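You operate a simulated robot arm through the tools that you are given. There is no shell and no other tool. Be economical: measure what you need, move in short steps, check, and stop when the job is done.

Carry out the task below with a simulated robot arm. There is one attempt and no reset: what you move stays moved.

TASK
Lay the yellow slip on the clamp board and clamp the row tight.
Fine: push the stop up tight and shut both clamps; leave the lock knob.
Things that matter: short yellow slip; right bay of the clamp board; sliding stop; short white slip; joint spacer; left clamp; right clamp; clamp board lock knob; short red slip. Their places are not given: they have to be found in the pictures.

It is judged by the outcome, as a careful person would: the job done as asked, and still so three seconds after it is handed in. It fails if anything else is knocked over, pushed out of place, dropped, spilled or broken.

THE ROBOT
A 7-joint arm with a two-finger parallel gripper, fixed in place. Base frame: the origin is at the foot of the arm, x ahead of it, y to its left, z up; the work surface is at about z = 850. Lengths are in mm, angles in degrees, forces in N, time in s.
With the tool pointing down near the work surface it reaches from about 240 to 680 mm from the base axis. Its first joint turns from -66.0 to 66.0 degrees. Payload 2.4 kg.
Tool frame: the origin (TCP) lies between the finger pads and is the grasp point; the fingertips stand 30 mm ahead of it; z points along the fingers, y is the line along which they close. The gripper opens to 94 mm. The fingers are 28 mm wide and 10 mm thick; the gripper's body (50 by 96 mm) begins 55 mm behind the TCP.
Orientation is that of the tool frame in the base frame, as a unit quaternion [x, y, z, w]. With the fingers straight down and closing along the base's y, the tool's x points along the base's -x, its y along +y and its z along -z.

THE INTERFACE
- The arm moves only by the tool play_rows. Its argument "targets" is a list of rows, each a list of 7 numbers: the shift along the base's x, y, z in mm, then the turn, a rotation vector about the base's x, y, z in degrees, then the finger opening in mm, from 0 to 94. In form: [[dx, dy, dz, wx, wy, wz, fingers], ...]. A call has 1 to 8 rows; each row shifts and turns the commanded pose from where the row before left it. A row lasts 0.2 s, in which the tool goes at most 50 mm and 8.6 degrees; a call with a longer step from one row to the next is refused whole, and so is a gripper value outside its range. A pose out of reach is approached as far as the arm can. The call stops where the force on the tool passes 40 N (or 10 N more than at its start, if that is more) or the arm is blocked; 0.2 s more then pass. The fingers move at their own pace (about 153 mm/s each) and stop on an object; they squeeze with about 44 N. The grip force told is the motor's: it shows also when the fingers shut on nothing. Time passes only in rows, and 0.2 s behind the last, so rows that do not move let the fingers close. It gives the time, the measured TCP pose, the force on the tool (base axes), the opening and the grip force at its end, in the units of the frame above (readings bear some noise).
- Cameras (640 x 400 px; columns grow to the right, rows downward): "scene" is fixed at [49.8, 490.2, 1435.4]; the picture's right is [-0.57, -0.82, 0.00], its down [-0.52, 0.36, -0.78] and it looks along [0.64, -0.44, -0.63] (base axes); focal length 357 px, centre (320, 200). "wrist" rides on the gripper at [-37, 0, -58] in the tool frame; the picture's right is [0.00, -1.00, 0.00], its down [0.97, 0.00, -0.24] and it looks along [0.24, 0.00, 0.97] (tool axes); focal length 218 px, centre (320, 200).
- snapshot(camera): a new picture of that camera. No time passes.
- pixel_to_xyz(camera, pixels): for up to 12 pixels [column, row] of the newest picture of that camera ("zoom" is the newest enlarged one), the place [x, y, z] in the base frame of the surface seen there, good to about 3 mm. No time passes.
- enlarge(camera, box): a new picture of the part [left, top, right, bottom] of that camera's present view, enlarged. No time passes.
- job_done(): hands the job in; it is judged then, once.

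Work in short steps. Measure before you move; look again where a grasp or a placing could have gone wrong, and mend it. You have 80 turns and 34 pictures in all, the two below and enlarged ones among them. Open the gripper and draw the arm clear of the work before you hand the job in, unless the task says otherwise; then end with one line.

The tools are called by a JSON object that holds its "name" and its "arguments". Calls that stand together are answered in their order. play_rows: Moves the arm, as the interface text tells. Its arguments: {"type":"object","properties":{"targets":{"type":"array"}},"required":["targets"]} The other tools are called the same way: snapshot (camera) takes a picture; pixel_to_xyz (camera, pixels) gives the place of the surface under pixels of a picture; enlarge (camera, box) takes an enlarged picture of a part of a camera's view; job_done () hands the job in.

At the start:

```text
clock: 0.0
position: [309.6, 229.3, 1115.6]
orientation: [0.0, 1.0, 0.0, 0.001]
contact_force: [0.5, 0.1, -0.6]
gripper_width: 94.0
finger_force: 0.0
```

scene: 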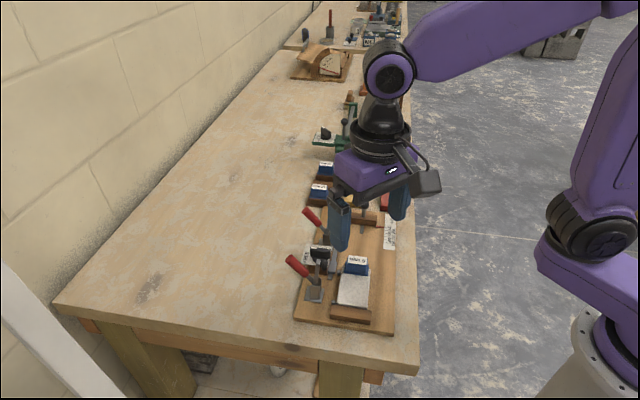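
wrist: 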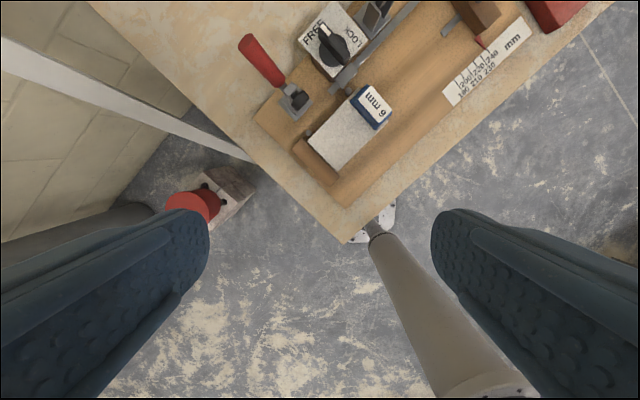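

The arm covers part of the board around (350,220). I take enlarged views of the board and the area beyond it.

{"name": "enlarge", "arguments": {"camera": "scene", "box": [270, 140, 430, 340]}}

{"name": "enlarge", "arguments": {"camera": "scene", "box": [270, 0, 430, 160]}}

```text
2.00 times, centred on (350, 240) of scene
```

zoom: 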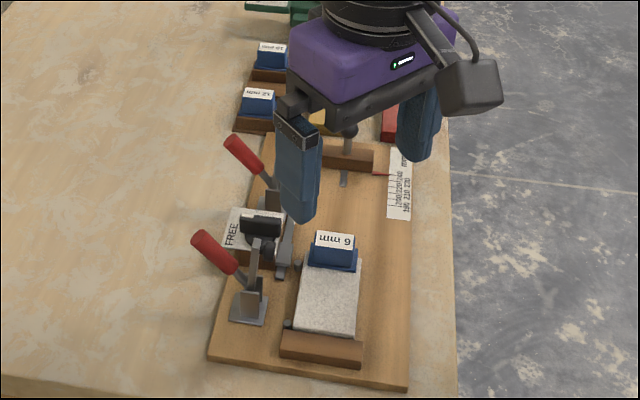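

```text
2.50 times, centred on (350, 80) of scene
```

zoom: 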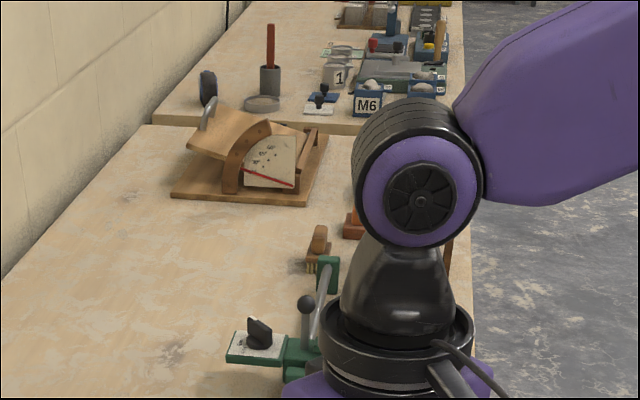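

{"name": "pixel_to_xyz", "arguments": {"camera": "wrist", "pixels": [[375, 105], [345, 135], [318, 160], [330, 45], [292, 100], [490, 60], [480, 15], [560, 10], [345, 205], [255, 60]]}}

{"name": "pixel_to_xyz", "arguments": {"camera": "scene", "pixels": [[365, 220], [386, 203], [319, 194], [326, 170], [355, 262], [320, 253], [388, 240], [350, 315]]}}

```text
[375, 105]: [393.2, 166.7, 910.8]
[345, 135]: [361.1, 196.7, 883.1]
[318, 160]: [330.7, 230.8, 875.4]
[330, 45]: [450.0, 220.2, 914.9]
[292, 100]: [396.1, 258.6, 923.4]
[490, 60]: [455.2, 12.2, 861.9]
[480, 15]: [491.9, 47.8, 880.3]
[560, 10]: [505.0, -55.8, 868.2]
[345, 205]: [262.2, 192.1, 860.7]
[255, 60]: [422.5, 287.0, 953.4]
```

```text
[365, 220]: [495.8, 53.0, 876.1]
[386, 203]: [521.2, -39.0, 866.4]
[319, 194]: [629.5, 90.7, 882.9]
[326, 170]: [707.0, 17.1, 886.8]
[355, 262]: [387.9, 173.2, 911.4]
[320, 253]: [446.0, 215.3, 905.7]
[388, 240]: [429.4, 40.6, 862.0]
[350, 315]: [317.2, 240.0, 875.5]
```

The board runs diagonally from about (330,231) to (495,53). I lift and move over it to see the right bay and the yellow slip.

{"name": "play_rows", "arguments": {"targets": [[0, 0, 45, 0, 0, 0, 94], [20, -10, 30, 0, 0, 0, 94], [36, -24, 5, 0, 0, 0, 94], [36, -24, 0, 0, 0, 0, 94], [36, -24, 0, 0, 0, 0, 94], [36, -24, 0, 0, 0, 0, 94], [30, -24, 0, 0, 0, 0, 94], [0, 0, 0, 0, 0, 0, 94]]}}

{"name": "snapshot", "arguments": {"camera": "wrist"}}

{"name": "snapshot", "arguments": {"camera": "scene"}}

```text
clock: 1.8
position: [505.0, 100.0, 1193.3]
orientation: [0.0, 1.0, 0.0, 0.001]
contact_force: [0.0, 0.5, -0.3]
gripper_width: 93.9
finger_force: 0.1
```

```text
29 pictures are left
```

wrist: 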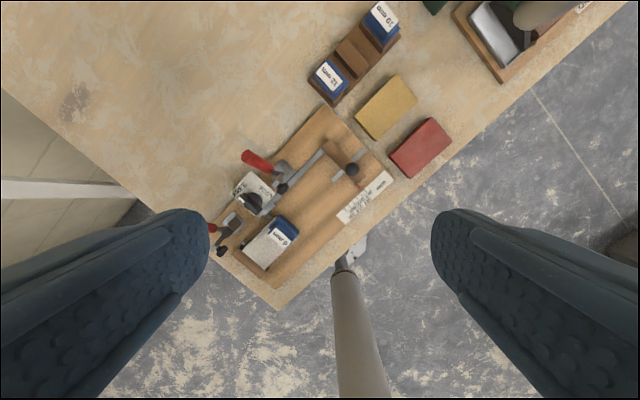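

```text
28 pictures are left
```

scene: 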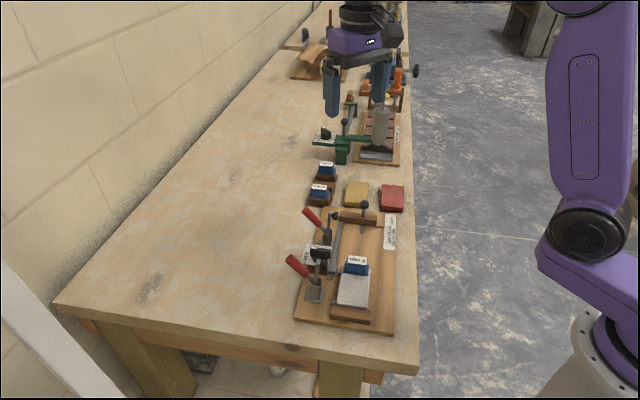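

Now the layout is visible: yellow slip at wrist (386,105), sliding stop at (348,168), spacer 6 mm at (283,232). I enlarge both views.

{"name": "enlarge", "arguments": {"camera": "wrist", "box": [200, 60, 460, 310]}}

{"name": "pixel_to_xyz", "arguments": {"camera": "zoom", "pixels": [[320, 200]]}}

{"name": "enlarge", "arguments": {"camera": "scene", "box": [280, 160, 420, 340]}}

```text
1.60 times, centred on (330, 185) of wrist
```

zoom: 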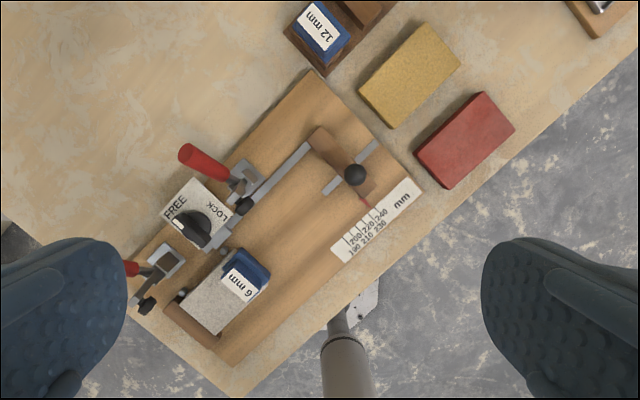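

```text
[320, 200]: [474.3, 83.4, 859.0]
```

```text
2.22 times, centred on (350, 250) of scene
```

zoom: 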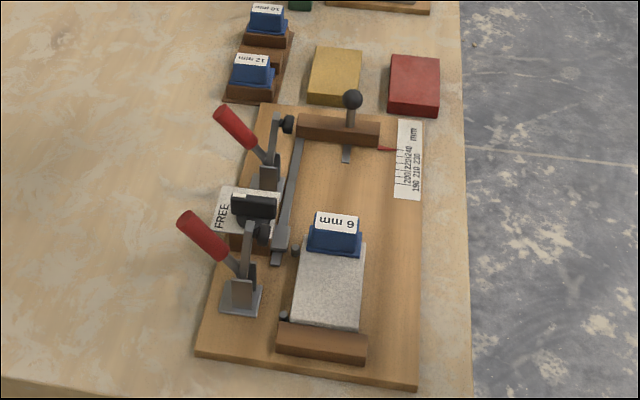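

{"name": "pixel_to_xyz", "arguments": {"camera": "zoom", "pixels": [[352, 99], [349, 120], [300, 120], [378, 128], [316, 55], [360, 55], [309, 100], [352, 104], [290, 310], [358, 328], [304, 248], [364, 254]]}}

{"name": "pixel_to_xyz", "arguments": {"camera": "zoom", "pixels": [[335, 222], [310, 250], [358, 255], [220, 110], [252, 143], [288, 124], [276, 150], [270, 180], [184, 218], [225, 254], [262, 232], [243, 290]]}}

{"name": "pixel_to_xyz", "arguments": {"camera": "zoom", "pixels": [[296, 248], [284, 316], [280, 240], [298, 145], [276, 262], [200, 350], [415, 380], [420, 120], [262, 104], [250, 205], [320, 350], [347, 155]]}}

```text
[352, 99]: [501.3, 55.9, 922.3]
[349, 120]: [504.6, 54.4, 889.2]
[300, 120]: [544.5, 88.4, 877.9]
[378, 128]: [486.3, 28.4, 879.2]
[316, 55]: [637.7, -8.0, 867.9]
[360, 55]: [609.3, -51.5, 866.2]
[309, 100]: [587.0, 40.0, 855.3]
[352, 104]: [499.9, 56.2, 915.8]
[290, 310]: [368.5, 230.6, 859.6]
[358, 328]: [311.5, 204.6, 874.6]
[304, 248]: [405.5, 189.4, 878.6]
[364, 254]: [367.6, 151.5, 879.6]
```

```text
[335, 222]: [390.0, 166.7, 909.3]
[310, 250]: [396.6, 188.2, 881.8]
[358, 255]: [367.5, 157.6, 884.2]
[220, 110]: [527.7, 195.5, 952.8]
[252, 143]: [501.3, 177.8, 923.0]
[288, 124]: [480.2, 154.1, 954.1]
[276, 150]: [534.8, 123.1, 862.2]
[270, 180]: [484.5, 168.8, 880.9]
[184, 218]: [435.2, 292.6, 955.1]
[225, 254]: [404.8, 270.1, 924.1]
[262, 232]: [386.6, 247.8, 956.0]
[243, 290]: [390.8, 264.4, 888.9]
```

```text
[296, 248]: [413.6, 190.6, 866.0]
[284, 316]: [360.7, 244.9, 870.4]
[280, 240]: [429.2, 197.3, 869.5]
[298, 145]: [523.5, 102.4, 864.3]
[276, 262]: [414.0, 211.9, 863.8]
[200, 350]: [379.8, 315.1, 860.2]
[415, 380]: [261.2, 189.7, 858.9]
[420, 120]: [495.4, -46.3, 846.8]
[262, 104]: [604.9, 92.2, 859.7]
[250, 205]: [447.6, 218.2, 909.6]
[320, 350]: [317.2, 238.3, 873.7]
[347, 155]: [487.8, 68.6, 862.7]
```

{"name": "enlarge", "arguments": {"camera": "wrist", "box": [310, 60, 460, 190]}}

{"name": "pixel_to_xyz", "arguments": {"camera": "zoom", "pixels": [[320, 200], [200, 200], [440, 200], [320, 80], [320, 320]]}}

{"name": "enlarge", "arguments": {"camera": "wrist", "box": [200, 140, 350, 290]}}

{"name": "pixel_to_xyz", "arguments": {"camera": "zoom", "pixels": [[320, 200]]}}

```text
3.08 times, centred on (385, 125) of wrist
```

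zoom: 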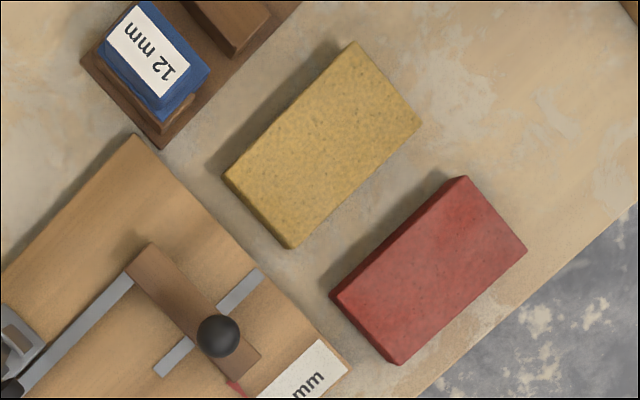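

```text
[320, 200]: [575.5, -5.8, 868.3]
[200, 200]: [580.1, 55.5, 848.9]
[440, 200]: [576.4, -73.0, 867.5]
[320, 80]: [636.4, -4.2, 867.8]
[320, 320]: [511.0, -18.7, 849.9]
```

```text
2.67 times, centred on (275, 215) of wrist
```

zoom: 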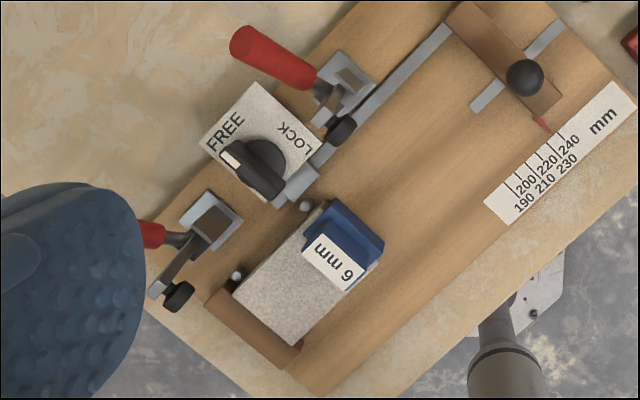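

```text
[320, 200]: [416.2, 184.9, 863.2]
```

{"name": "pixel_to_xyz", "arguments": {"camera": "wrist", "pixels": [[356.4, 118.2], [395.1, 76.3], [415.5, 99.7], [375.9, 138.0], [351.9, 168.8], [329.8, 141.2], [324.9, 146.1], [363.9, 173.7], [359, 180.8], [333.1, 180.8], [364.9, 149.4]]}}

{"name": "pixel_to_xyz", "arguments": {"camera": "wrist", "pixels": [[263.8, 268.6], [242.8, 249.5], [243.5, 243.1], [269.8, 217.2], [279.9, 238.2], [297.5, 239.3], [235, 255], [261, 275], [259, 248], [288, 246], [276, 218], [297, 236]]}}

```text
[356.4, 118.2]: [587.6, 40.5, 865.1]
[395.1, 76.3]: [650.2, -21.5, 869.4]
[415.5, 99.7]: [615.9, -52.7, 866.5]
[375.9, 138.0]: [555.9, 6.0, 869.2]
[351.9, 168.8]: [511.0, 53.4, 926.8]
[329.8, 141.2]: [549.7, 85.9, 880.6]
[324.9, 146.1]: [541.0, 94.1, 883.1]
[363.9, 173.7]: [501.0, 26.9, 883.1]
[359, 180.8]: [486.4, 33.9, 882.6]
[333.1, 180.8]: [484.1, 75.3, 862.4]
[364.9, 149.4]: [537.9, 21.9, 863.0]
```

```text
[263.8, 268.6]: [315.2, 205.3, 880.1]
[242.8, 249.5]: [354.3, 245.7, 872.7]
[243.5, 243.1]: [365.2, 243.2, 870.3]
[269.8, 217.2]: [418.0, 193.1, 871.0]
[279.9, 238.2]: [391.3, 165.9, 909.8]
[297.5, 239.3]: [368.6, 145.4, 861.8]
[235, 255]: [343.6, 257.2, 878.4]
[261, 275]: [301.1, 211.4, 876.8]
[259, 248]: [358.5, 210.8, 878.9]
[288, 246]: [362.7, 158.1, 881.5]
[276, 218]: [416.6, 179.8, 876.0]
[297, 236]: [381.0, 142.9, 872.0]
```

Board axis u≈(0.707,-0.707), v≈(0.707,0.707). Yellow is centred near (602,-7), about 92x52 mm and 18 mm thick, lying parallel to the board. I yaw -45° and go above it, 18 mm toward its far end.

{"name": "play_rows", "arguments": {"targets": [[14, -15, -24, 0, 0, -7.5, 94], [14, -15, -24, 0, 0, -7.5, 94], [14, -15, -24, 0, 0, -7.5, 94], [14, -15, -24, 0, 0, -7.5, 94], [14, -15, -24, 0, 0, -7.5, 94], [14, -15, -24, 0, 0, -7.5, 94], [14, -15, -25, 0, 0, 0, 94], [12, -14.5, -24, 0, 0, 0, 94]]}}

{"name": "snapshot", "arguments": {"camera": "wrist"}}

{"name": "pixel_to_xyz", "arguments": {"camera": "wrist", "pixels": [[320, 200], [320, 250]]}}

```text
clock: 3.6
position: [614.2, -21.9, 1000.6]
orientation: [0.383, 0.924, 0.0, 0.0]
contact_force: [-0.8, -0.4, -0.1]
gripper_width: 94.0
finger_force: 0.1
```

```text
23 pictures are left
```

wrist: 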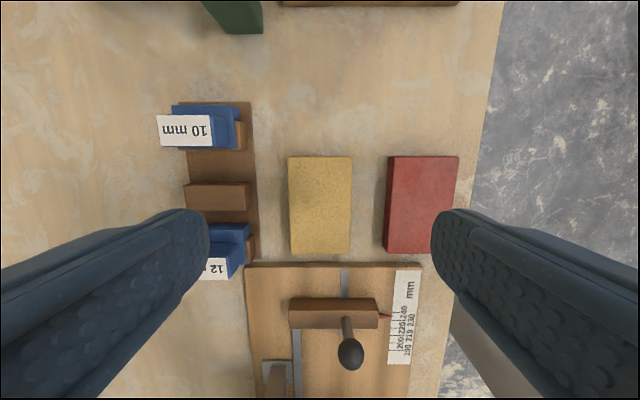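

```text
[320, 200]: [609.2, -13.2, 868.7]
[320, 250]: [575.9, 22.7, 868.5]
```

Yellow spans cols 289–351, rows 157–253: centred about v=421, u≈435, aligned with the gripper. I go down with 76 mm opening (clear of the red slip and the 12 mm stand).

{"name": "play_rows", "arguments": {"targets": [[4.6, -1, -30, 0, 0, 0, 76], [0, 0, -30, 0, 0, 0, 76], [0, 0, -30, 0, 0, 0, 76], [0, 0, -15, 0, 0, 0, 76], [0, 0, -9.5, 0, 0, 0, 76], [0, 0, 0, 0, 0, 0, 76]]}}

```text
clock: 5.0
position: [620.2, -20.8, 888.2]
orientation: [0.383, 0.924, 0.0, 0.0]
contact_force: [-0.5, 0.1, 0.0]
gripper_width: 75.8
finger_force: 0.0
```

Position reached without contact. Close.

{"name": "play_rows", "arguments": {"targets": [[0, 0, -2, 0, 0, 0, 60], [0, 0, 0, 0, 0, 0, 40], [0, 0, 0, 0, 0, 0, 40], [0, 0, 0, 0, 0, 0, 40]]}}

```text
clock: 6.0
position: [620.0, -21.5, 887.2]
orientation: [0.383, 0.924, 0.0, 0.001]
contact_force: [-0.5, -1.0, 5.9]
gripper_width: 56.3
finger_force: 43.5
```

Held (56 mm wide). Lift and carry over the right bay, to about (473,88), at u=272.

{"name": "play_rows", "arguments": {"targets": [[0, 0, 25, 0, 0, 0, 40], [0, 0, 40, 0, 0, 0, 40], [0, 0, 45, 0, 0, 0, 40], [-37, 27.5, 0, 0, 0, 0, 40], [-37, 27.5, 0, 0, 0, 0, 40], [-37, 27.5, 0, 0, 0, 0, 40], [-36, 27, 0, 0, 0, 0, 40], [0, 0, 0, 0, 0, 0, 40]]}}

{"name": "snapshot", "arguments": {"camera": "wrist"}}

{"name": "enlarge", "arguments": {"camera": "scene", "box": [280, 160, 420, 340]}}

```text
clock: 7.8
position: [471.6, 90.6, 998.1]
orientation: [0.383, 0.924, 0.0, 0.0]
contact_force: [0.0, -0.3, 0.2]
gripper_width: 40.1
finger_force: 0.0
```

```text
22 pictures are left
```

wrist: 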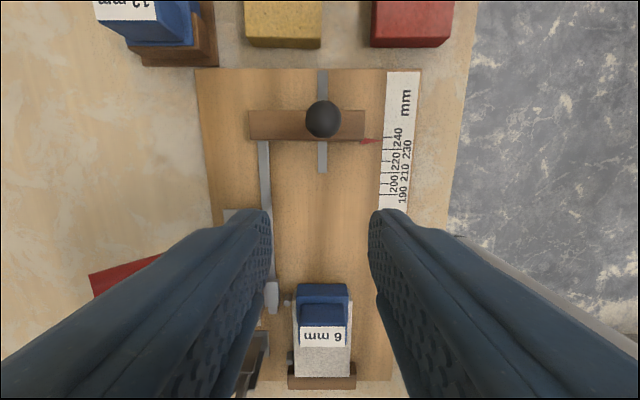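

```text
2.22 times, centred on (350, 250) of scene
```

zoom: 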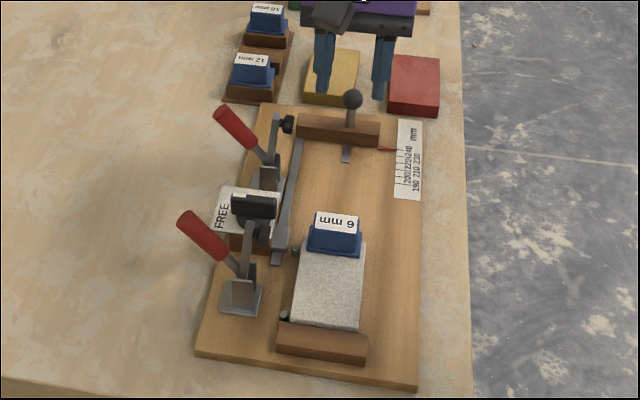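

The slip slid out of the shallow grip (opening 40) and still lies on the table. Before going back, I measure the board from this good view.

{"name": "pixel_to_xyz", "arguments": {"camera": "wrist", "pixels": [[323, 115], [255, 136], [358, 138], [322, 168], [263, 200], [271, 200], [289, 301], [325, 290], [325, 337], [323, 350], [268, 295], [322, 75]]}}

{"name": "pixel_to_xyz", "arguments": {"camera": "wrist", "pixels": [[248, 10], [318, 10], [282, 38], [250, 42], [318, 42], [345, 300], [345, 345], [300, 320], [295, 370], [350, 370], [322, 372], [322, 360]]}}

```text
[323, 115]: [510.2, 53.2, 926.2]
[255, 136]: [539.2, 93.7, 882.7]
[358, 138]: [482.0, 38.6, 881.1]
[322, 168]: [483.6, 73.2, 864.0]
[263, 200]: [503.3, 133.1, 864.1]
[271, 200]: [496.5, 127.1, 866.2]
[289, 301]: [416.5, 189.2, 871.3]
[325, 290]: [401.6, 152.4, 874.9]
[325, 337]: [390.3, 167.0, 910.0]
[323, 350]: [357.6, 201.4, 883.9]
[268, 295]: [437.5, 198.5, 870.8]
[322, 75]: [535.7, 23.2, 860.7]
```

```text
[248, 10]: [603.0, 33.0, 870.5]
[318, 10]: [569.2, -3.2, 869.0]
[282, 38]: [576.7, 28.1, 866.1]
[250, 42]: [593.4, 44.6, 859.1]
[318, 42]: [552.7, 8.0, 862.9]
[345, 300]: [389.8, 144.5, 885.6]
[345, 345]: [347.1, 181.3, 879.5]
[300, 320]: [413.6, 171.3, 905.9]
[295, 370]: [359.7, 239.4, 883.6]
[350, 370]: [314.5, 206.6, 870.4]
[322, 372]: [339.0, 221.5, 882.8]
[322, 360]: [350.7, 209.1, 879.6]
```

Spacer face is at u≈174 and the stop face at u≈314, so there is room. Back to the yellow slip, this time deeper (TCP ≈ 881).

{"name": "play_rows", "arguments": {"targets": [[37, -27.6, 0, 0, 0, 0, 76], [37, -27.6, 0, 0, 0, 0, 76], [37, -27.6, 0, 0, 0, 0, 76], [36.8, -27.6, 0, 0, 0, 0, 76], [0, 0, -40, 0, 0, 0, 76], [0, 0, -40, 0, 0, 0, 76], [0, 0, -22, 0, 0, 0, 76], [0, 0, 0, 0, 0, 0, 76]]}}

{"name": "snapshot", "arguments": {"camera": "wrist"}}

```text
clock: 9.6
position: [620.5, -21.9, 895.6]
orientation: [0.383, 0.924, 0.0, 0.001]
contact_force: [-0.6, -0.4, 0.2]
gripper_width: 75.8
finger_force: 0.0
```

```text
20 pictures are left
```

wrist: 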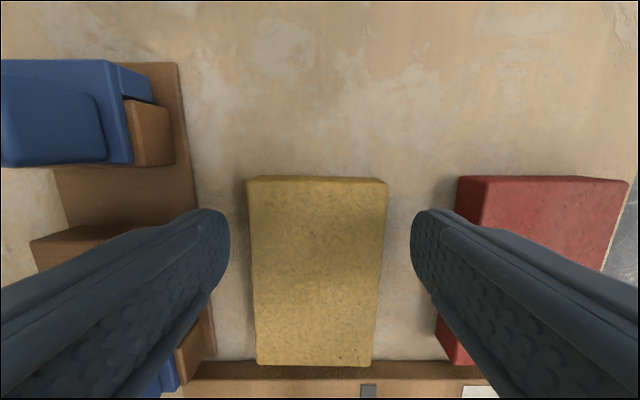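

Slip is centred between the fingers. Descend 14.5 mm more, then squeeze.

{"name": "play_rows", "arguments": {"targets": [[0, 0, -8, 0, 0, 0, 76], [0, 0, -6.5, 0, 0, 0, 76], [0, 0, 0, 0, 0, 0, 76]]}}

{"name": "play_rows", "arguments": {"targets": [[0, 0, 0, 0, 0, 0, 60], [0, 0, 0, 0, 0, 0, 40], [0, 0, 0, 0, 0, 0, 30], [0, 0, 0, 0, 0, 0, 30]]}}

{"name": "play_rows", "arguments": {"targets": [[0, 0, 10, 0, 0, 0, 30], [0, 0, 10, 0, 0, 0, 30], [0, 0, 0, 0, 0, 0, 30]]}}

```text
clock: 10.4
position: [619.6, -24.4, 880.9]
orientation: [0.383, 0.924, 0.0, 0.0]
contact_force: [-1.0, 0.9, 2.9]
gripper_width: 76.4
finger_force: 0.1
```

```text
clock: 11.4
position: [620.3, -23.7, 878.7]
orientation: [0.383, 0.924, -0.001, 0.0]
contact_force: [0.2, -1.3, 4.2]
gripper_width: 56.5
finger_force: 43.8
```

```text
clock: 12.2
position: [620.2, -23.5, 899.3]
orientation: [0.382, 0.924, 0.0, 0.0]
contact_force: [-0.1, 0.4, -2.3]
gripper_width: 56.2
finger_force: 43.4
```

Held firmly. Raise and carry to u=275, v=396 in the bay.

{"name": "play_rows", "arguments": {"targets": [[0, 0, 40, 0, 0, 0, 30], [0, 0, 48, 0, 0, 0, 30], [-36.5, 27.3, 0, 0, 0, 0, 30], [-36.5, 27.3, 0, 0, 0, 0, 30], [-36.5, 27.3, 0, 0, 0, 0, 30], [-36.2, 27.2, 0, 0, 0, 0, 30], [0, 0, 0, 0, 0, 0, 30], [0, 0, 0, 0, 0, 0, 30]]}}

{"name": "snapshot", "arguments": {"camera": "wrist"}}

{"name": "enlarge", "arguments": {"camera": "scene", "box": [280, 120, 420, 300]}}

```text
clock: 14.0
position: [473.4, 86.5, 987.1]
orientation: [0.383, 0.924, 0.0, 0.001]
contact_force: [-0.3, 0.2, -1.9]
gripper_width: 56.4
finger_force: 44.4
```

```text
19 pictures are left
```

wrist: 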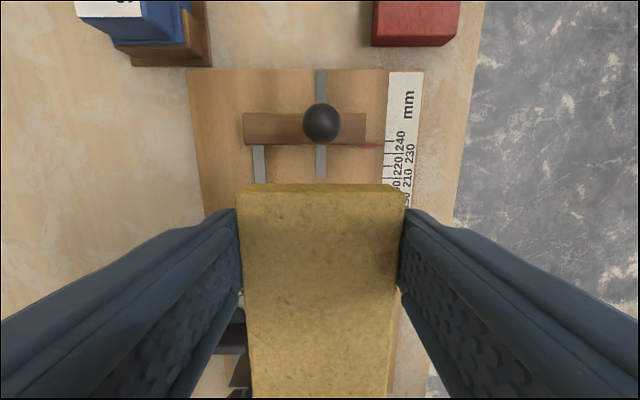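

```text
2.22 times, centred on (350, 210) of scene
```

zoom: 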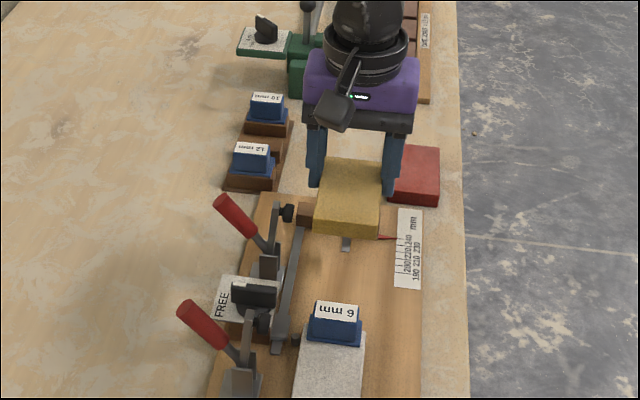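

{"name": "pixel_to_xyz", "arguments": {"camera": "zoom", "pixels": [[335, 110], [320, 118], [345, 125], [350, 98], [318, 95], [340, 222], [320, 228], [375, 232], [288, 212], [276, 225], [306, 120]]}}

{"name": "pixel_to_xyz", "arguments": {"camera": "wrist", "pixels": [[240, 187], [402, 190], [320, 190], [320, 300], [250, 390], [385, 390]]}}

```text
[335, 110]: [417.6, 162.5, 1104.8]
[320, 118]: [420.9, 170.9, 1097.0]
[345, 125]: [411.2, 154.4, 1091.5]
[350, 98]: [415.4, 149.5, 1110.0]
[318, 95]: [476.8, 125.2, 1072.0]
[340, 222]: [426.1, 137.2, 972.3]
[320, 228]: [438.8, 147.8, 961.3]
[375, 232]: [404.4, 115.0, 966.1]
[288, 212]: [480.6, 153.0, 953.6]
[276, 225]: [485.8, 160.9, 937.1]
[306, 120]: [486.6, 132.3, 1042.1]
```

```text
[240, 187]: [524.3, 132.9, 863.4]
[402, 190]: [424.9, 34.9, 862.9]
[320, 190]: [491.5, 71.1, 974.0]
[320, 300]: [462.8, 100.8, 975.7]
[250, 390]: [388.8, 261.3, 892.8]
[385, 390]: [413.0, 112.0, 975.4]
```

Slip spans u 205–299, v 368–424: right over the bay, clear of stop and clamp. Lower gently.

{"name": "play_rows", "arguments": {"targets": [[-2.8, 2.8, -30, 0, 0, 0, 30], [0, 0, -30, 0, 0, 0, 30], [0, 0, -20, 0, 0, 0, 30], [0, 0, -8, 0, 0, 0, 30], [0, 0, -3, 0, 0, 0, 30], [0, 0, 0, 0, 0, 0, 30]]}}

{"name": "enlarge", "arguments": {"camera": "scene", "box": [280, 160, 420, 340]}}

```text
clock: 15.4
position: [470.3, 87.7, 895.7]
orientation: [0.382, 0.924, 0.0, 0.0]
contact_force: [-0.5, 0.4, -1.8]
gripper_width: 56.3
finger_force: 44.4
```

```text
2.22 times, centred on (350, 250) of scene
```

zoom: 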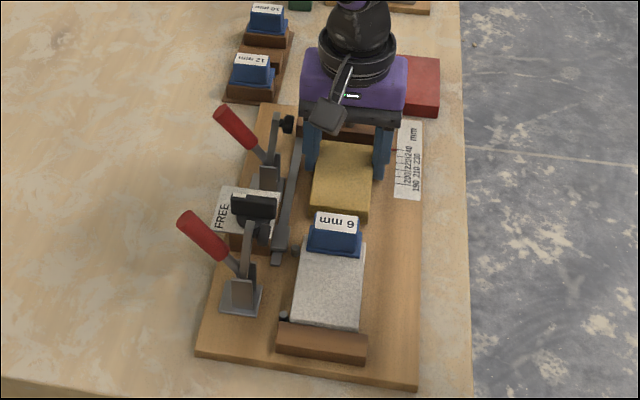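

Yellow lines up with the white slip. Lower the last millimetres until contact.

{"name": "play_rows", "arguments": {"targets": [[0, 0, -2, 0, 0, 0, 30], [0, 0, -2, 0, 0, 0, 30], [0, 0, -1, 0, 0, 0, 30], [0, 0, 0, 0, 0, 0, 30]]}}

```text
clock: 16.4
position: [472.4, 89.1, 892.2]
orientation: [0.383, 0.924, 0.0, 0.0]
contact_force: [-6.8, -3.6, 26.1]
gripper_width: 56.4
finger_force: 44.4
```

Contact made (26 N up). Ease up 1 mm, open slightly to 63 mm and rise.

{"name": "play_rows", "arguments": {"targets": [[0, 0, 1, 0, 0, 0, 56], [0, 0, 0, 0, 0, 0, 63], [0, 0, 0, 0, 0, 0, 63], [0, 0, 20, 0, 0, 0, 63], [0, 0, 40, 0, 0, 0, 63], [0, 0, 45, 0, 0, 0, 63], [0, 0, 0, 0, 0, 0, 63]]}}

{"name": "snapshot", "arguments": {"camera": "wrist"}}

```text
clock: 18.0
position: [471.7, 90.0, 996.7]
orientation: [0.383, 0.924, 0.0, 0.0]
contact_force: [-0.1, -0.9, 0.3]
gripper_width: 62.8
finger_force: 0.0
```

```text
16 pictures are left
```

wrist: 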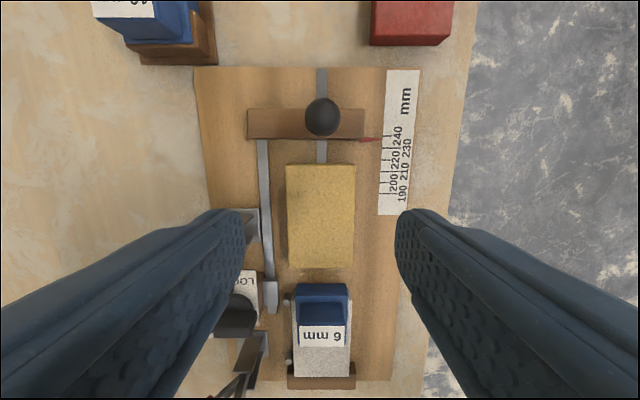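

Yellow is lying in the bay, straight. Next: close the fingers, go behind the sliding stop (u≈358, v≈398) and down to tip z≈867 to push it.

{"name": "play_rows", "arguments": {"targets": [[21, -20.6, 0, 0, 0, 0, 30], [21, -20.6, 0, 0, 0, 0, 0], [20.9, -20.5, 0, 0, 0, 0, 0], [0, 0, 0, 0, 0, 0, 0], [0, 0, -35, 0, 0, 0, 0], [0, 0, -35, 0, 0, 0, 0], [0, 0, -29, 0, 0, 0, 0], [0, 0, 0, 0, 0, 0, 0]]}}

{"name": "enlarge", "arguments": {"camera": "scene", "box": [280, 160, 420, 340]}}

```text
clock: 19.8
position: [533.5, 26.8, 896.8]
orientation: [0.383, 0.924, -0.001, -0.001]
contact_force: [-0.3, 1.0, 0.6]
gripper_width: 0.0
finger_force: 33.7
```

```text
2.22 times, centred on (350, 250) of scene
```

zoom: 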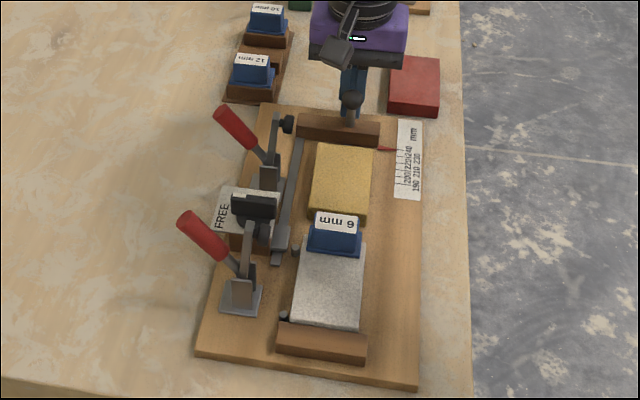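

Fingers are behind the stop's post. Push along -u in 8 mm steps.

{"name": "play_rows", "arguments": {"targets": [[-5.66, 5.66, 0, 0, 0, 0, 0], [-5.66, 5.66, 0, 0, 0, 0, 0], [-5.66, 5.66, 0, 0, 0, 0, 0], [-5.66, 5.66, 0, 0, 0, 0, 0], [-5.66, 5.66, 0, 0, 0, 0, 0], [0, 0, 0, 0, 0, 0, 0]]}}

{"name": "enlarge", "arguments": {"camera": "scene", "box": [280, 160, 420, 340]}}

```text
clock: 21.2
position: [506.2, 54.9, 899.2]
orientation: [0.382, 0.924, 0.001, 0.001]
contact_force: [0.3, -1.9, -0.4]
gripper_width: 0.1
finger_force: 33.3
```

```text
2.22 times, centred on (350, 250) of scene
```

zoom: 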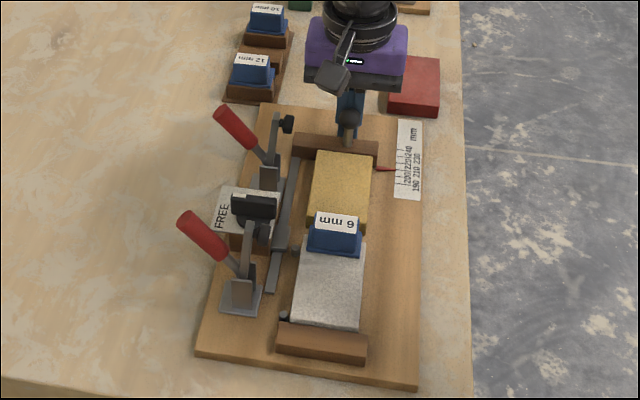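

The stop, rail and slip move straight; yellow is nearing the spacer. Continue in 3 mm steps watching the force.

{"name": "play_rows", "arguments": {"targets": [[-2.83, 2.83, 0, 0, 0, 0, 0], [-2.83, 2.83, 0, 0, 0, 0, 0], [-2.12, 2.12, 0, 0, 0, 0, 0], [-2.12, 2.12, 0, 0, 0, 0, 0], [0, 0, 0, 0, 0, 0, 0]]}}

```text
clock: 22.4
position: [496.6, 66.3, 896.9]
orientation: [0.384, 0.923, 0.0, 0.001]
contact_force: [2.1, -0.6, 1.1]
gripper_width: 0.0
finger_force: 33.1
```

{"name": "play_rows", "arguments": {"targets": [[-1.42, 1.42, 0, 0, 0, 0, 0], [-1.42, 1.42, 0, 0, 0, 0, 0], [-1.42, 1.42, 0, 0, 0, 0, 0], [-1.42, 1.42, 0, 0, 0, 0, 0], [-1.42, 1.42, 0, 0, 0, 0, 0], [0, 0, 0, 0, 0, 0, 0]]}}

{"name": "enlarge", "arguments": {"camera": "scene", "box": [300, 200, 400, 320]}}

```text
clock: 23.7
position: [493.9, 67.5, 898.5]
orientation: [0.386, 0.922, 0.003, 0.007]
contact_force: [6.1, -6.3, -2.3]
gripper_width: 0.1
finger_force: 32.9
stopped in row 6: the force on the tool passed its limit (the readings are from after the stop); the commanded pose is now the measured one
```

```text
3.33 times, centred on (350, 260) of scene
```

zoom: 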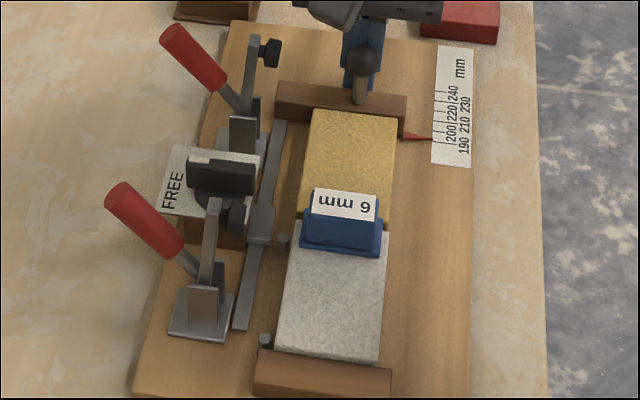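

Pushed to 40 N: the row is tight, pointer at ~195 mm. Back off, rise, and go look at the clamps from above.

{"name": "play_rows", "arguments": {"targets": [[7, -7, 0, 0, 0, 0, 0], [7, -7, 5, 0, 0, 0, 0], [0, 0, 45, 0, 0, 0, 0], [0, 0, 48, 0, 0, 0, 0], [0, 0, 48, 0, 0, 0, 0], [-10, 40, 28, 0, 0, 0, 0], [-15, 44, 0, 0, 0, 0, 0], [-15, 44, 0, 0, 0, 0, 0]]}}

{"name": "play_rows", "arguments": {"targets": [[0, 40, 0, 0, 0, 0, 0], [0, 0, 0, 0, 0, 0, 0]]}}

{"name": "snapshot", "arguments": {"camera": "wrist"}}

```text
clock: 25.5
position: [465.9, 183.7, 1074.5]
orientation: [0.386, 0.922, 0.002, 0.004]
contact_force: [-0.7, -0.1, 0.3]
gripper_width: 0.0
finger_force: 32.7
```

```text
clock: 26.1
position: [466.1, 225.9, 1074.5]
orientation: [0.386, 0.922, 0.002, 0.005]
contact_force: [-0.2, -1.1, 0.8]
gripper_width: 0.0
finger_force: 33.5
```

```text
12 pictures are left
```

wrist: 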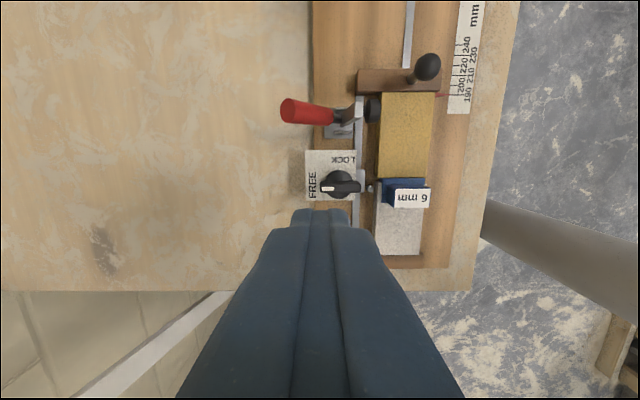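

{"name": "pixel_to_xyz", "arguments": {"camera": "wrist", "pixels": [[287, 110], [300, 111], [318, 114], [330, 116], [343, 118], [373, 109], [370, 116], [352, 103], [340, 131], [330, 190], [345, 180]]}}

```text
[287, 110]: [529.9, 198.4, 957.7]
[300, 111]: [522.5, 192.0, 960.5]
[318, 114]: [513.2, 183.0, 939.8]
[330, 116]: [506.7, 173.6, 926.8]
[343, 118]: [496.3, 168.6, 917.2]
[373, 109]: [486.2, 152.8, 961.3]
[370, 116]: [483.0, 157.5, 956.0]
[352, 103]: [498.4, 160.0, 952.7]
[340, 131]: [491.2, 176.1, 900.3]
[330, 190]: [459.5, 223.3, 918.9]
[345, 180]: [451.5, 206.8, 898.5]
```

Clamp 2's handle runs at u≈234 from (v 470, z 917) to (v 515, z 958), arm upright. I go outside the handle end (v≈545) with tip z≈935, then push it over toward the row.

{"name": "play_rows", "arguments": {"targets": [[42, -3, 0, 0, 0, 0, 0], [42.7, -3, 0, 0, 0, 0, 0], [0, 0, -40, 0, 0, 0, 0], [0, 0, -40, 0, 0, 0, 0], [0, 0, -29.5, 0, 0, 0, 0], [0, 0, 0, 0, 0, 0, 0]]}}

{"name": "enlarge", "arguments": {"camera": "scene", "box": [290, 170, 400, 310]}}

```text
clock: 27.5
position: [551.6, 217.9, 962.5]
orientation: [0.386, 0.922, 0.003, 0.006]
contact_force: [-0.7, -0.4, 0.4]
gripper_width: 0.0
finger_force: 33.1
```

```text
2.86 times, centred on (345, 240) of scene
```

zoom: 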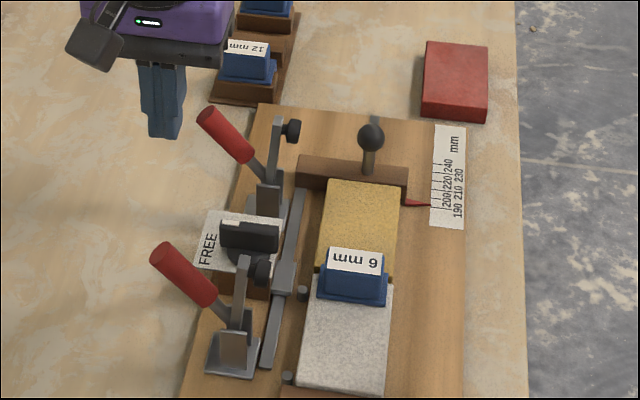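

Finger is behind the right clamp's handle. Push -v in 8 mm steps.

{"name": "play_rows", "arguments": {"targets": [[-5.66, -5.66, 0, 0, 0, 0, 0], [-5.66, -5.66, 0, 0, 0, 0, 0], [-5.66, -5.66, 0, 0, 0, 0, 0], [-5.66, -5.66, 0, 0, 0, 0, 0], [-5.66, -5.66, 0, 0, 0, 0, 0], [-5.66, -5.66, 0, 0, 0, 0, 0], [-5.66, -5.66, 0, 0, 0, 0, 0], [0, 0, 0, 0, 0, 0, 0]]}}

{"name": "enlarge", "arguments": {"camera": "scene", "box": [290, 170, 400, 310]}}

```text
clock: 28.3
position: [543.5, 207.9, 967.3]
orientation: [0.382, 0.924, 0.016, 0.017]
contact_force: [11.6, 8.1, -9.9]
gripper_width: 0.0
finger_force: 33.2
stopped in row 4: the force on the tool passed its limit (the readings are from after the stop); the commanded pose is now the measured one
```

```text
2.86 times, centred on (345, 240) of scene
```

zoom: 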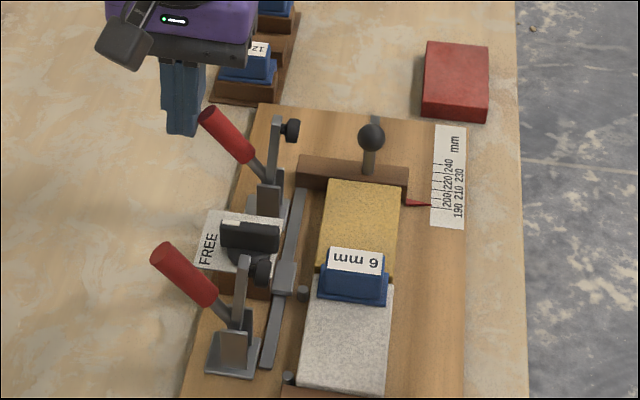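

No motion: a purely horizontal push jams on the handle end (friction). I follow the arc instead, moving inward and up together about the pivot near (v 458, z 900).

{"name": "play_rows", "arguments": {"targets": [[-5.0, -5.0, 6, 0, 0, 0, 0], [-6.1, -6.1, 7.6, 0, 0, 0, 0], [-6.9, -6.9, 6.4, 0, 0, 0, 0], [-7.4, -7.4, 5, 0, 0, 0, 0], [0, 0, 0, 0, 0, 0, 0]]}}

{"name": "enlarge", "arguments": {"camera": "scene", "box": [290, 170, 400, 310]}}

```text
clock: 28.7
position: [542.2, 207.8, 971.3]
orientation: [0.381, 0.924, 0.02, 0.022]
contact_force: [11.5, 8.6, -7.7]
gripper_width: 0.0
finger_force: 32.9
stopped in row 1: the force on the tool passed its limit (the readings are from after the stop); the commanded pose is now the measured one
```

```text
2.86 times, centred on (345, 240) of scene
```

zoom: 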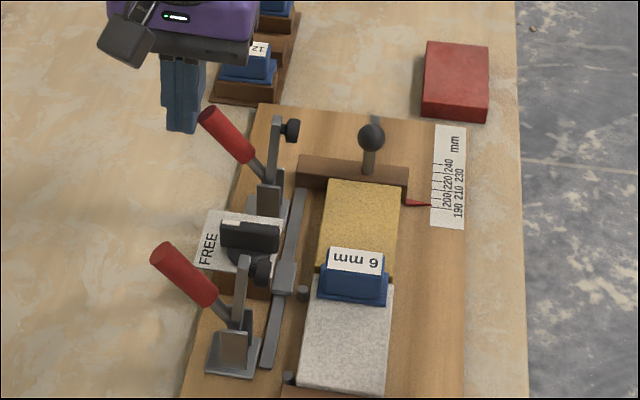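

It doesn't yield inward at all, so these clamps may shut by pressing the handle down (the arm swings over as the handle goes down). I back off, straighten the tool and hover above the handle end to test a downward press.

{"name": "play_rows", "arguments": {"targets": [[6, 6, 0, 0, 0, 0, 0], [2, 2, 15, -1.16, 3.2, -0.2, 0], [0, 0, 35, 0, 0, 0, 0], [-12, -11, 0, 0, 0, 0, 0], [-13, -12, 0, 0, 0, 0, 0], [0, 0, 0, 0, 0, 0, 0]]}}

```text
clock: 30.1
position: [523.6, 191.7, 1020.5]
orientation: [0.383, 0.924, -0.002, -0.002]
contact_force: [0.2, 0.2, -1.1]
gripper_width: 0.0
finger_force: 33.1
```

{"name": "play_rows", "arguments": {"targets": [[0, 0, -20, 0, 0, 0, 0], [0, 0, -6, 0, 0, 0, 0], [0, 0, -6, 0, 0, 0, 0], [0, 0, -6, 0, 0, 0, 0], [0, 0, -6, 0, 0, 0, 0], [0, 0, -6, 0, 0, 0, 0], [0, 0, 0, 0, 0, 0, 0]]}}

{"name": "enlarge", "arguments": {"camera": "scene", "box": [290, 170, 400, 310]}}

```text
clock: 31.2
position: [528.0, 198.3, 986.6]
orientation: [0.382, 0.924, 0.008, 0.006]
contact_force: [1.0, 2.0, 2.9]
gripper_width: 0.0
finger_force: 32.4
stopped in row 5: the force on the tool passed its limit (the readings are from after the stop); the commanded pose is now the measured one
```

```text
2.86 times, centred on (345, 240) of scene
```

zoom: 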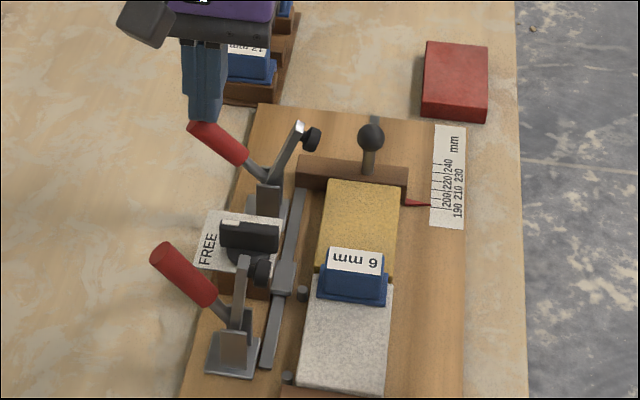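

Pressing down works: the handle dropped and the arm swung inward. Keep pressing along its arc (down, slightly outward).

{"name": "play_rows", "arguments": {"targets": [[1.5, 1.5, -5, 0, 0, 0, 0], [1.4, 1.4, -5, 0, 0, 0, 0], [1.2, 1.2, -5, 0, 0, 0, 0], [1.0, 1.0, -5, 0, 0, 0, 0], [0.7, 0.7, -5, 0, 0, 0, 0], [0.5, 0.5, -5, 0, 0, 0, 0], [0, 0, -5, 0, 0, 0, 0]]}}

```text
clock: 32.8
position: [535.0, 204.8, 951.7]
orientation: [0.381, 0.924, 0.008, 0.006]
contact_force: [-0.3, 0.7, 0.8]
gripper_width: 0.2
finger_force: 33.3
```

{"name": "enlarge", "arguments": {"camera": "scene", "box": [290, 170, 400, 310]}}

```text
2.86 times, centred on (345, 240) of scene
```

zoom: 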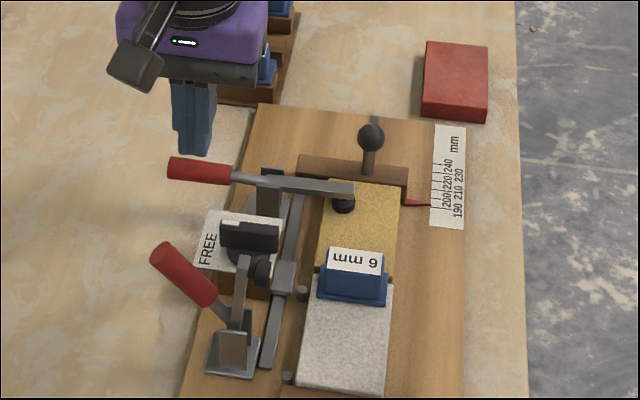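

The arm is nearly flat over the yellow slip. Keep pressing down until it resists.

{"name": "play_rows", "arguments": {"targets": [[0, 0, -4, 0, 0, 0, 0], [0, 0, -4, 0, 0, 0, 0], [0, 0, -4, 0, 0, 0, 0], [0, 0, -4, 0, 0, 0, 0], [0, 0, -4, 0, 0, 0, 0], [0, 0, 0, 0, 0, 0, 0]]}}

{"name": "pixel_to_xyz", "arguments": {"camera": "scene", "pixels": [[345, 240]]}}

```text
clock: 34.0
position: [533.3, 203.5, 937.9]
orientation: [0.382, 0.924, 0.01, 0.008]
contact_force: [-7.0, -2.3, 10.5]
gripper_width: 0.0
finger_force: 32.9
stopped in row 5: the force on the tool passed its limit (the readings are from after the stop); the commanded pose is now the measured one
```

```text
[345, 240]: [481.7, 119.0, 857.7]
```

Resistance reached at tip z≈908. One more press to confirm it is fully home, then look.

{"name": "play_rows", "arguments": {"targets": [[0, 0, -3, 0, 0, 0, 0], [0, 0, -3, 0, 0, 0, 0], [0, 0, -3, 0, 0, 0, 0], [0, 0, 0, 0, 0, 0, 0]]}}

{"name": "play_rows", "arguments": {"targets": [[0, 0, 20, 0, 0, 0, 0], [0, 0, 40, 0, 0, 0, 0], [0, 0, 30, 0, 0, 0, 0], [0, 0, 0, 0, 0, 0, 0]]}}

{"name": "enlarge", "arguments": {"camera": "scene", "box": [290, 190, 400, 310]}}

```text
clock: 34.4
position: [535.1, 204.1, 937.3]
orientation: [0.382, 0.924, 0.01, 0.009]
contact_force: [-6.2, -1.5, 11.7]
gripper_width: 0.1
finger_force: 33.0
stopped in row 2: the force on the tool passed its limit (the readings are from after the stop); the commanded pose is now the measured one
```

```text
clock: 35.4
position: [533.7, 204.0, 1027.0]
orientation: [0.382, 0.924, 0.011, 0.009]
contact_force: [0.2, 0.6, -0.1]
gripper_width: 0.0
finger_force: 33.4
```

```text
3.33 times, centred on (345, 250) of scene
```

zoom: 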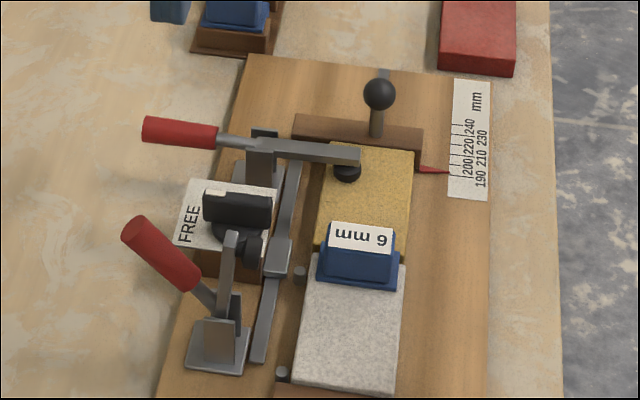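

Right clamp is shut, pad on the yellow slip. Now the same for the left clamp, whose handle is offset by about (-94,+94).

{"name": "play_rows", "arguments": {"targets": [[-26, 20.5, 0, -0.78, 1.43, 0, 0], [-26, 20.5, 0, 0, 0, 0, 0], [-26, 20.5, 0, 0, 0, 0, 0], [-26, 20.5, 0, 0, 0, 0, 0], [0, 0, 0, 0, 0, 0, 0]]}}

{"name": "enlarge", "arguments": {"camera": "scene", "box": [280, 190, 400, 340]}}

```text
clock: 36.6
position: [430.4, 287.2, 1027.1]
orientation: [0.382, 0.924, -0.001, 0.0]
contact_force: [0.6, 0.7, -0.1]
gripper_width: 0.2
finger_force: 32.5
```

```text
2.67 times, centred on (340, 265) of scene
```

zoom: 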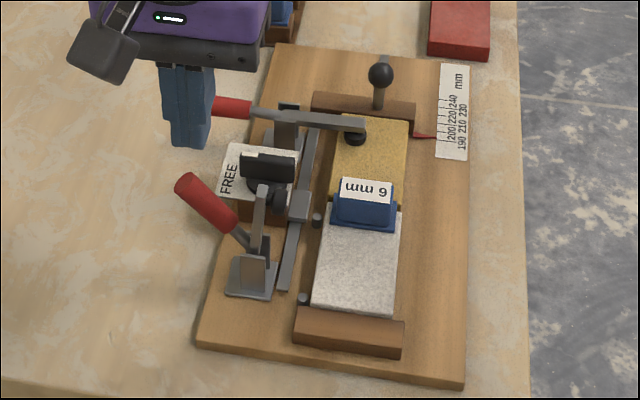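

Finger is above the left handle end. Press down in small steps.

{"name": "play_rows", "arguments": {"targets": [[0, 0, -26, 0, 0, 0, 0], [0, 0, -6, 0, 0, 0, 0], [0, 0, -6, 0, 0, 0, 0], [1, 1, -6, 0, 0, 0, 0], [1.5, 1.5, -6, 0, 0, 0, 0], [1.5, 1.5, -5, 0, 0, 0, 0], [0, 0, 0, 0, 0, 0, 0]]}}

{"name": "play_rows", "arguments": {"targets": [[1.5, 1.5, -5, 0, 0, 0, 0], [1.4, 1.4, -5, 0, 0, 0, 0], [1.2, 1.2, -5, 0, 0, 0, 0], [1.0, 1.0, -5, 0, 0, 0, 0], [0.7, 0.7, -5, 0, 0, 0, 0], [0, 0, 0, 0, 0, 0, 0]]}}

{"name": "enlarge", "arguments": {"camera": "scene", "box": [280, 190, 400, 340]}}

```text
clock: 37.8
position: [437.8, 293.2, 984.9]
orientation: [0.382, 0.924, 0.011, 0.006]
contact_force: [0.3, 1.4, 2.4]
gripper_width: 0.0
finger_force: 33.1
stopped in row 5: the force on the tool passed its limit (the readings are from after the stop); the commanded pose is now the measured one
```

```text
clock: 39.1
position: [443.7, 297.9, 959.9]
orientation: [0.381, 0.924, 0.01, 0.006]
contact_force: [0.3, -0.3, 0.0]
gripper_width: 0.0
finger_force: 32.8
```

```text
2.67 times, centred on (340, 265) of scene
```

zoom: 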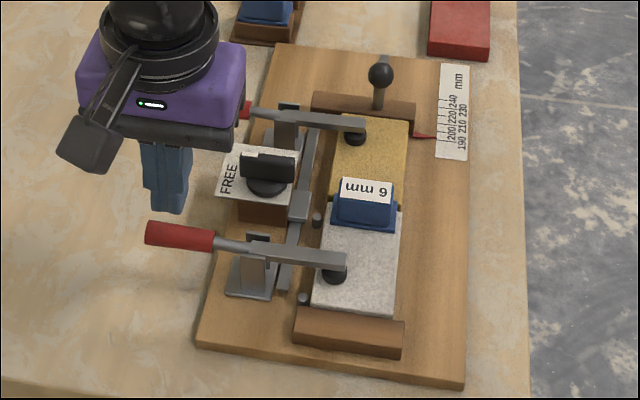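

Arm has swung over the white slip. Press the handle home.

{"name": "play_rows", "arguments": {"targets": [[0, 0, -5, 0, 0, 0, 0], [0, 0, -5, 0, 0, 0, 0], [0, 0, -4, 0, 0, 0, 0], [0, 0, -4, 0, 0, 0, 0], [0, 0, -4, 0, 0, 0, 0], [0, 0, -4, 0, 0, 0, 0], [0, 0, -4, 0, 0, 0, 0], [0, 0, 0, 0, 0, 0, 0]]}}

{"name": "play_rows", "arguments": {"targets": [[0, 0, -3, 0, 0, 0, 0], [0, 0, -3, 0, 0, 0, 0], [0, 0, -3, 0, 0, 0, 0], [0, 0, 0, 0, 0, 0, 0]]}}

{"name": "play_rows", "arguments": {"targets": [[0, 0, 20, 0, 0, 0, 0], [0, 0, 45, 0, 0, 0, 0], [0, 0, 45, 0, 0, 0, 30], [0, 0, 45, 0, 0, 0, 60], [0, 0, 40, 0, 0, 0, 94], [0, 0, 0, 0, 0, 0, 94]]}}

{"name": "enlarge", "arguments": {"camera": "scene", "box": [290, 190, 400, 330]}}

```text
clock: 40.6
position: [442.4, 298.6, 936.3]
orientation: [0.381, 0.924, 0.013, 0.006]
contact_force: [-6.0, -4.5, 11.6]
gripper_width: 0.0
finger_force: 33.4
stopped in row 7: the force on the tool passed its limit (the readings are from after the stop); the commanded pose is now the measured one
```

```text
clock: 41.0
position: [443.1, 299.4, 936.9]
orientation: [0.381, 0.924, 0.011, 0.006]
contact_force: [-6.1, -4.5, 11.0]
gripper_width: 0.0
finger_force: 33.2
stopped in row 2: the force on the tool passed its limit (the readings are from after the stop); the commanded pose is now the measured one
```

```text
clock: 42.4
position: [443.8, 297.5, 1130.8]
orientation: [0.381, 0.924, 0.012, 0.006]
contact_force: [-0.3, -0.6, 0.5]
gripper_width: 94.0
finger_force: 0.1
```

```text
2.86 times, centred on (345, 260) of scene
```

zoom: 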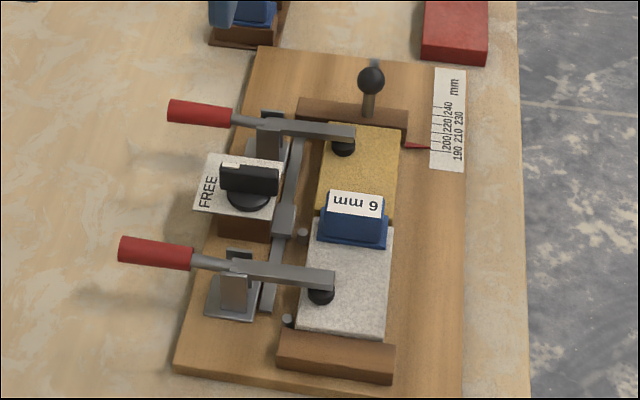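

Both clamps look shut. I verify the joints for gaps from above.

{"name": "play_rows", "arguments": {"targets": [[-3, -42, 0, 0, 0, 0, 94], [-3, -42, 0, 0, 0, 0, 94], [-3, -42, 0, 0, 0, 0, 94], [-3, -42, 0, 0, 0, 0, 94], [0, 0, 0, 0, 0, 0, 94]]}}

{"name": "enlarge", "arguments": {"camera": "wrist", "box": [240, 100, 400, 290]}}

```text
clock: 43.6
position: [432.8, 131.6, 1130.0]
orientation: [0.381, 0.925, 0.011, 0.007]
contact_force: [-0.5, 0.4, 0.5]
gripper_width: 94.1
finger_force: 0.0
```

```text
2.11 times, centred on (320, 195) of wrist
```

zoom: 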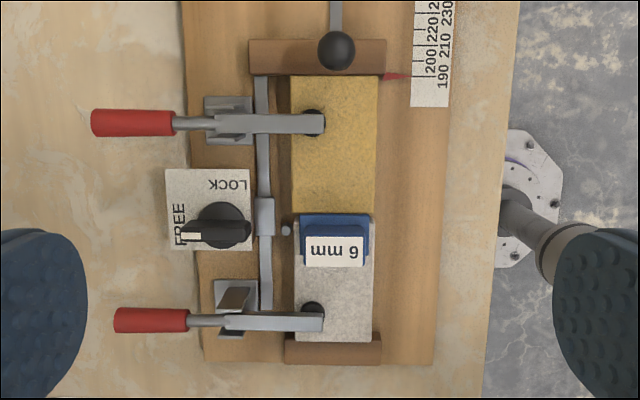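

Stop, yellow, spacer, white and fixed stop are all touching. Both clamp pads are down and the knob is still at FREE. The gripper is open and about 170 mm above the work, so I hand in.

{"name": "job_done", "arguments": {}}

```text
The job is handed in.
```

The yellow slip is in the right bay, the stop is pushed up tight, both clamps are shut, and the lock knob was left at FREE. On the first try at picking it up, the slip slid out of the grip and stayed on the table; the second grip held.
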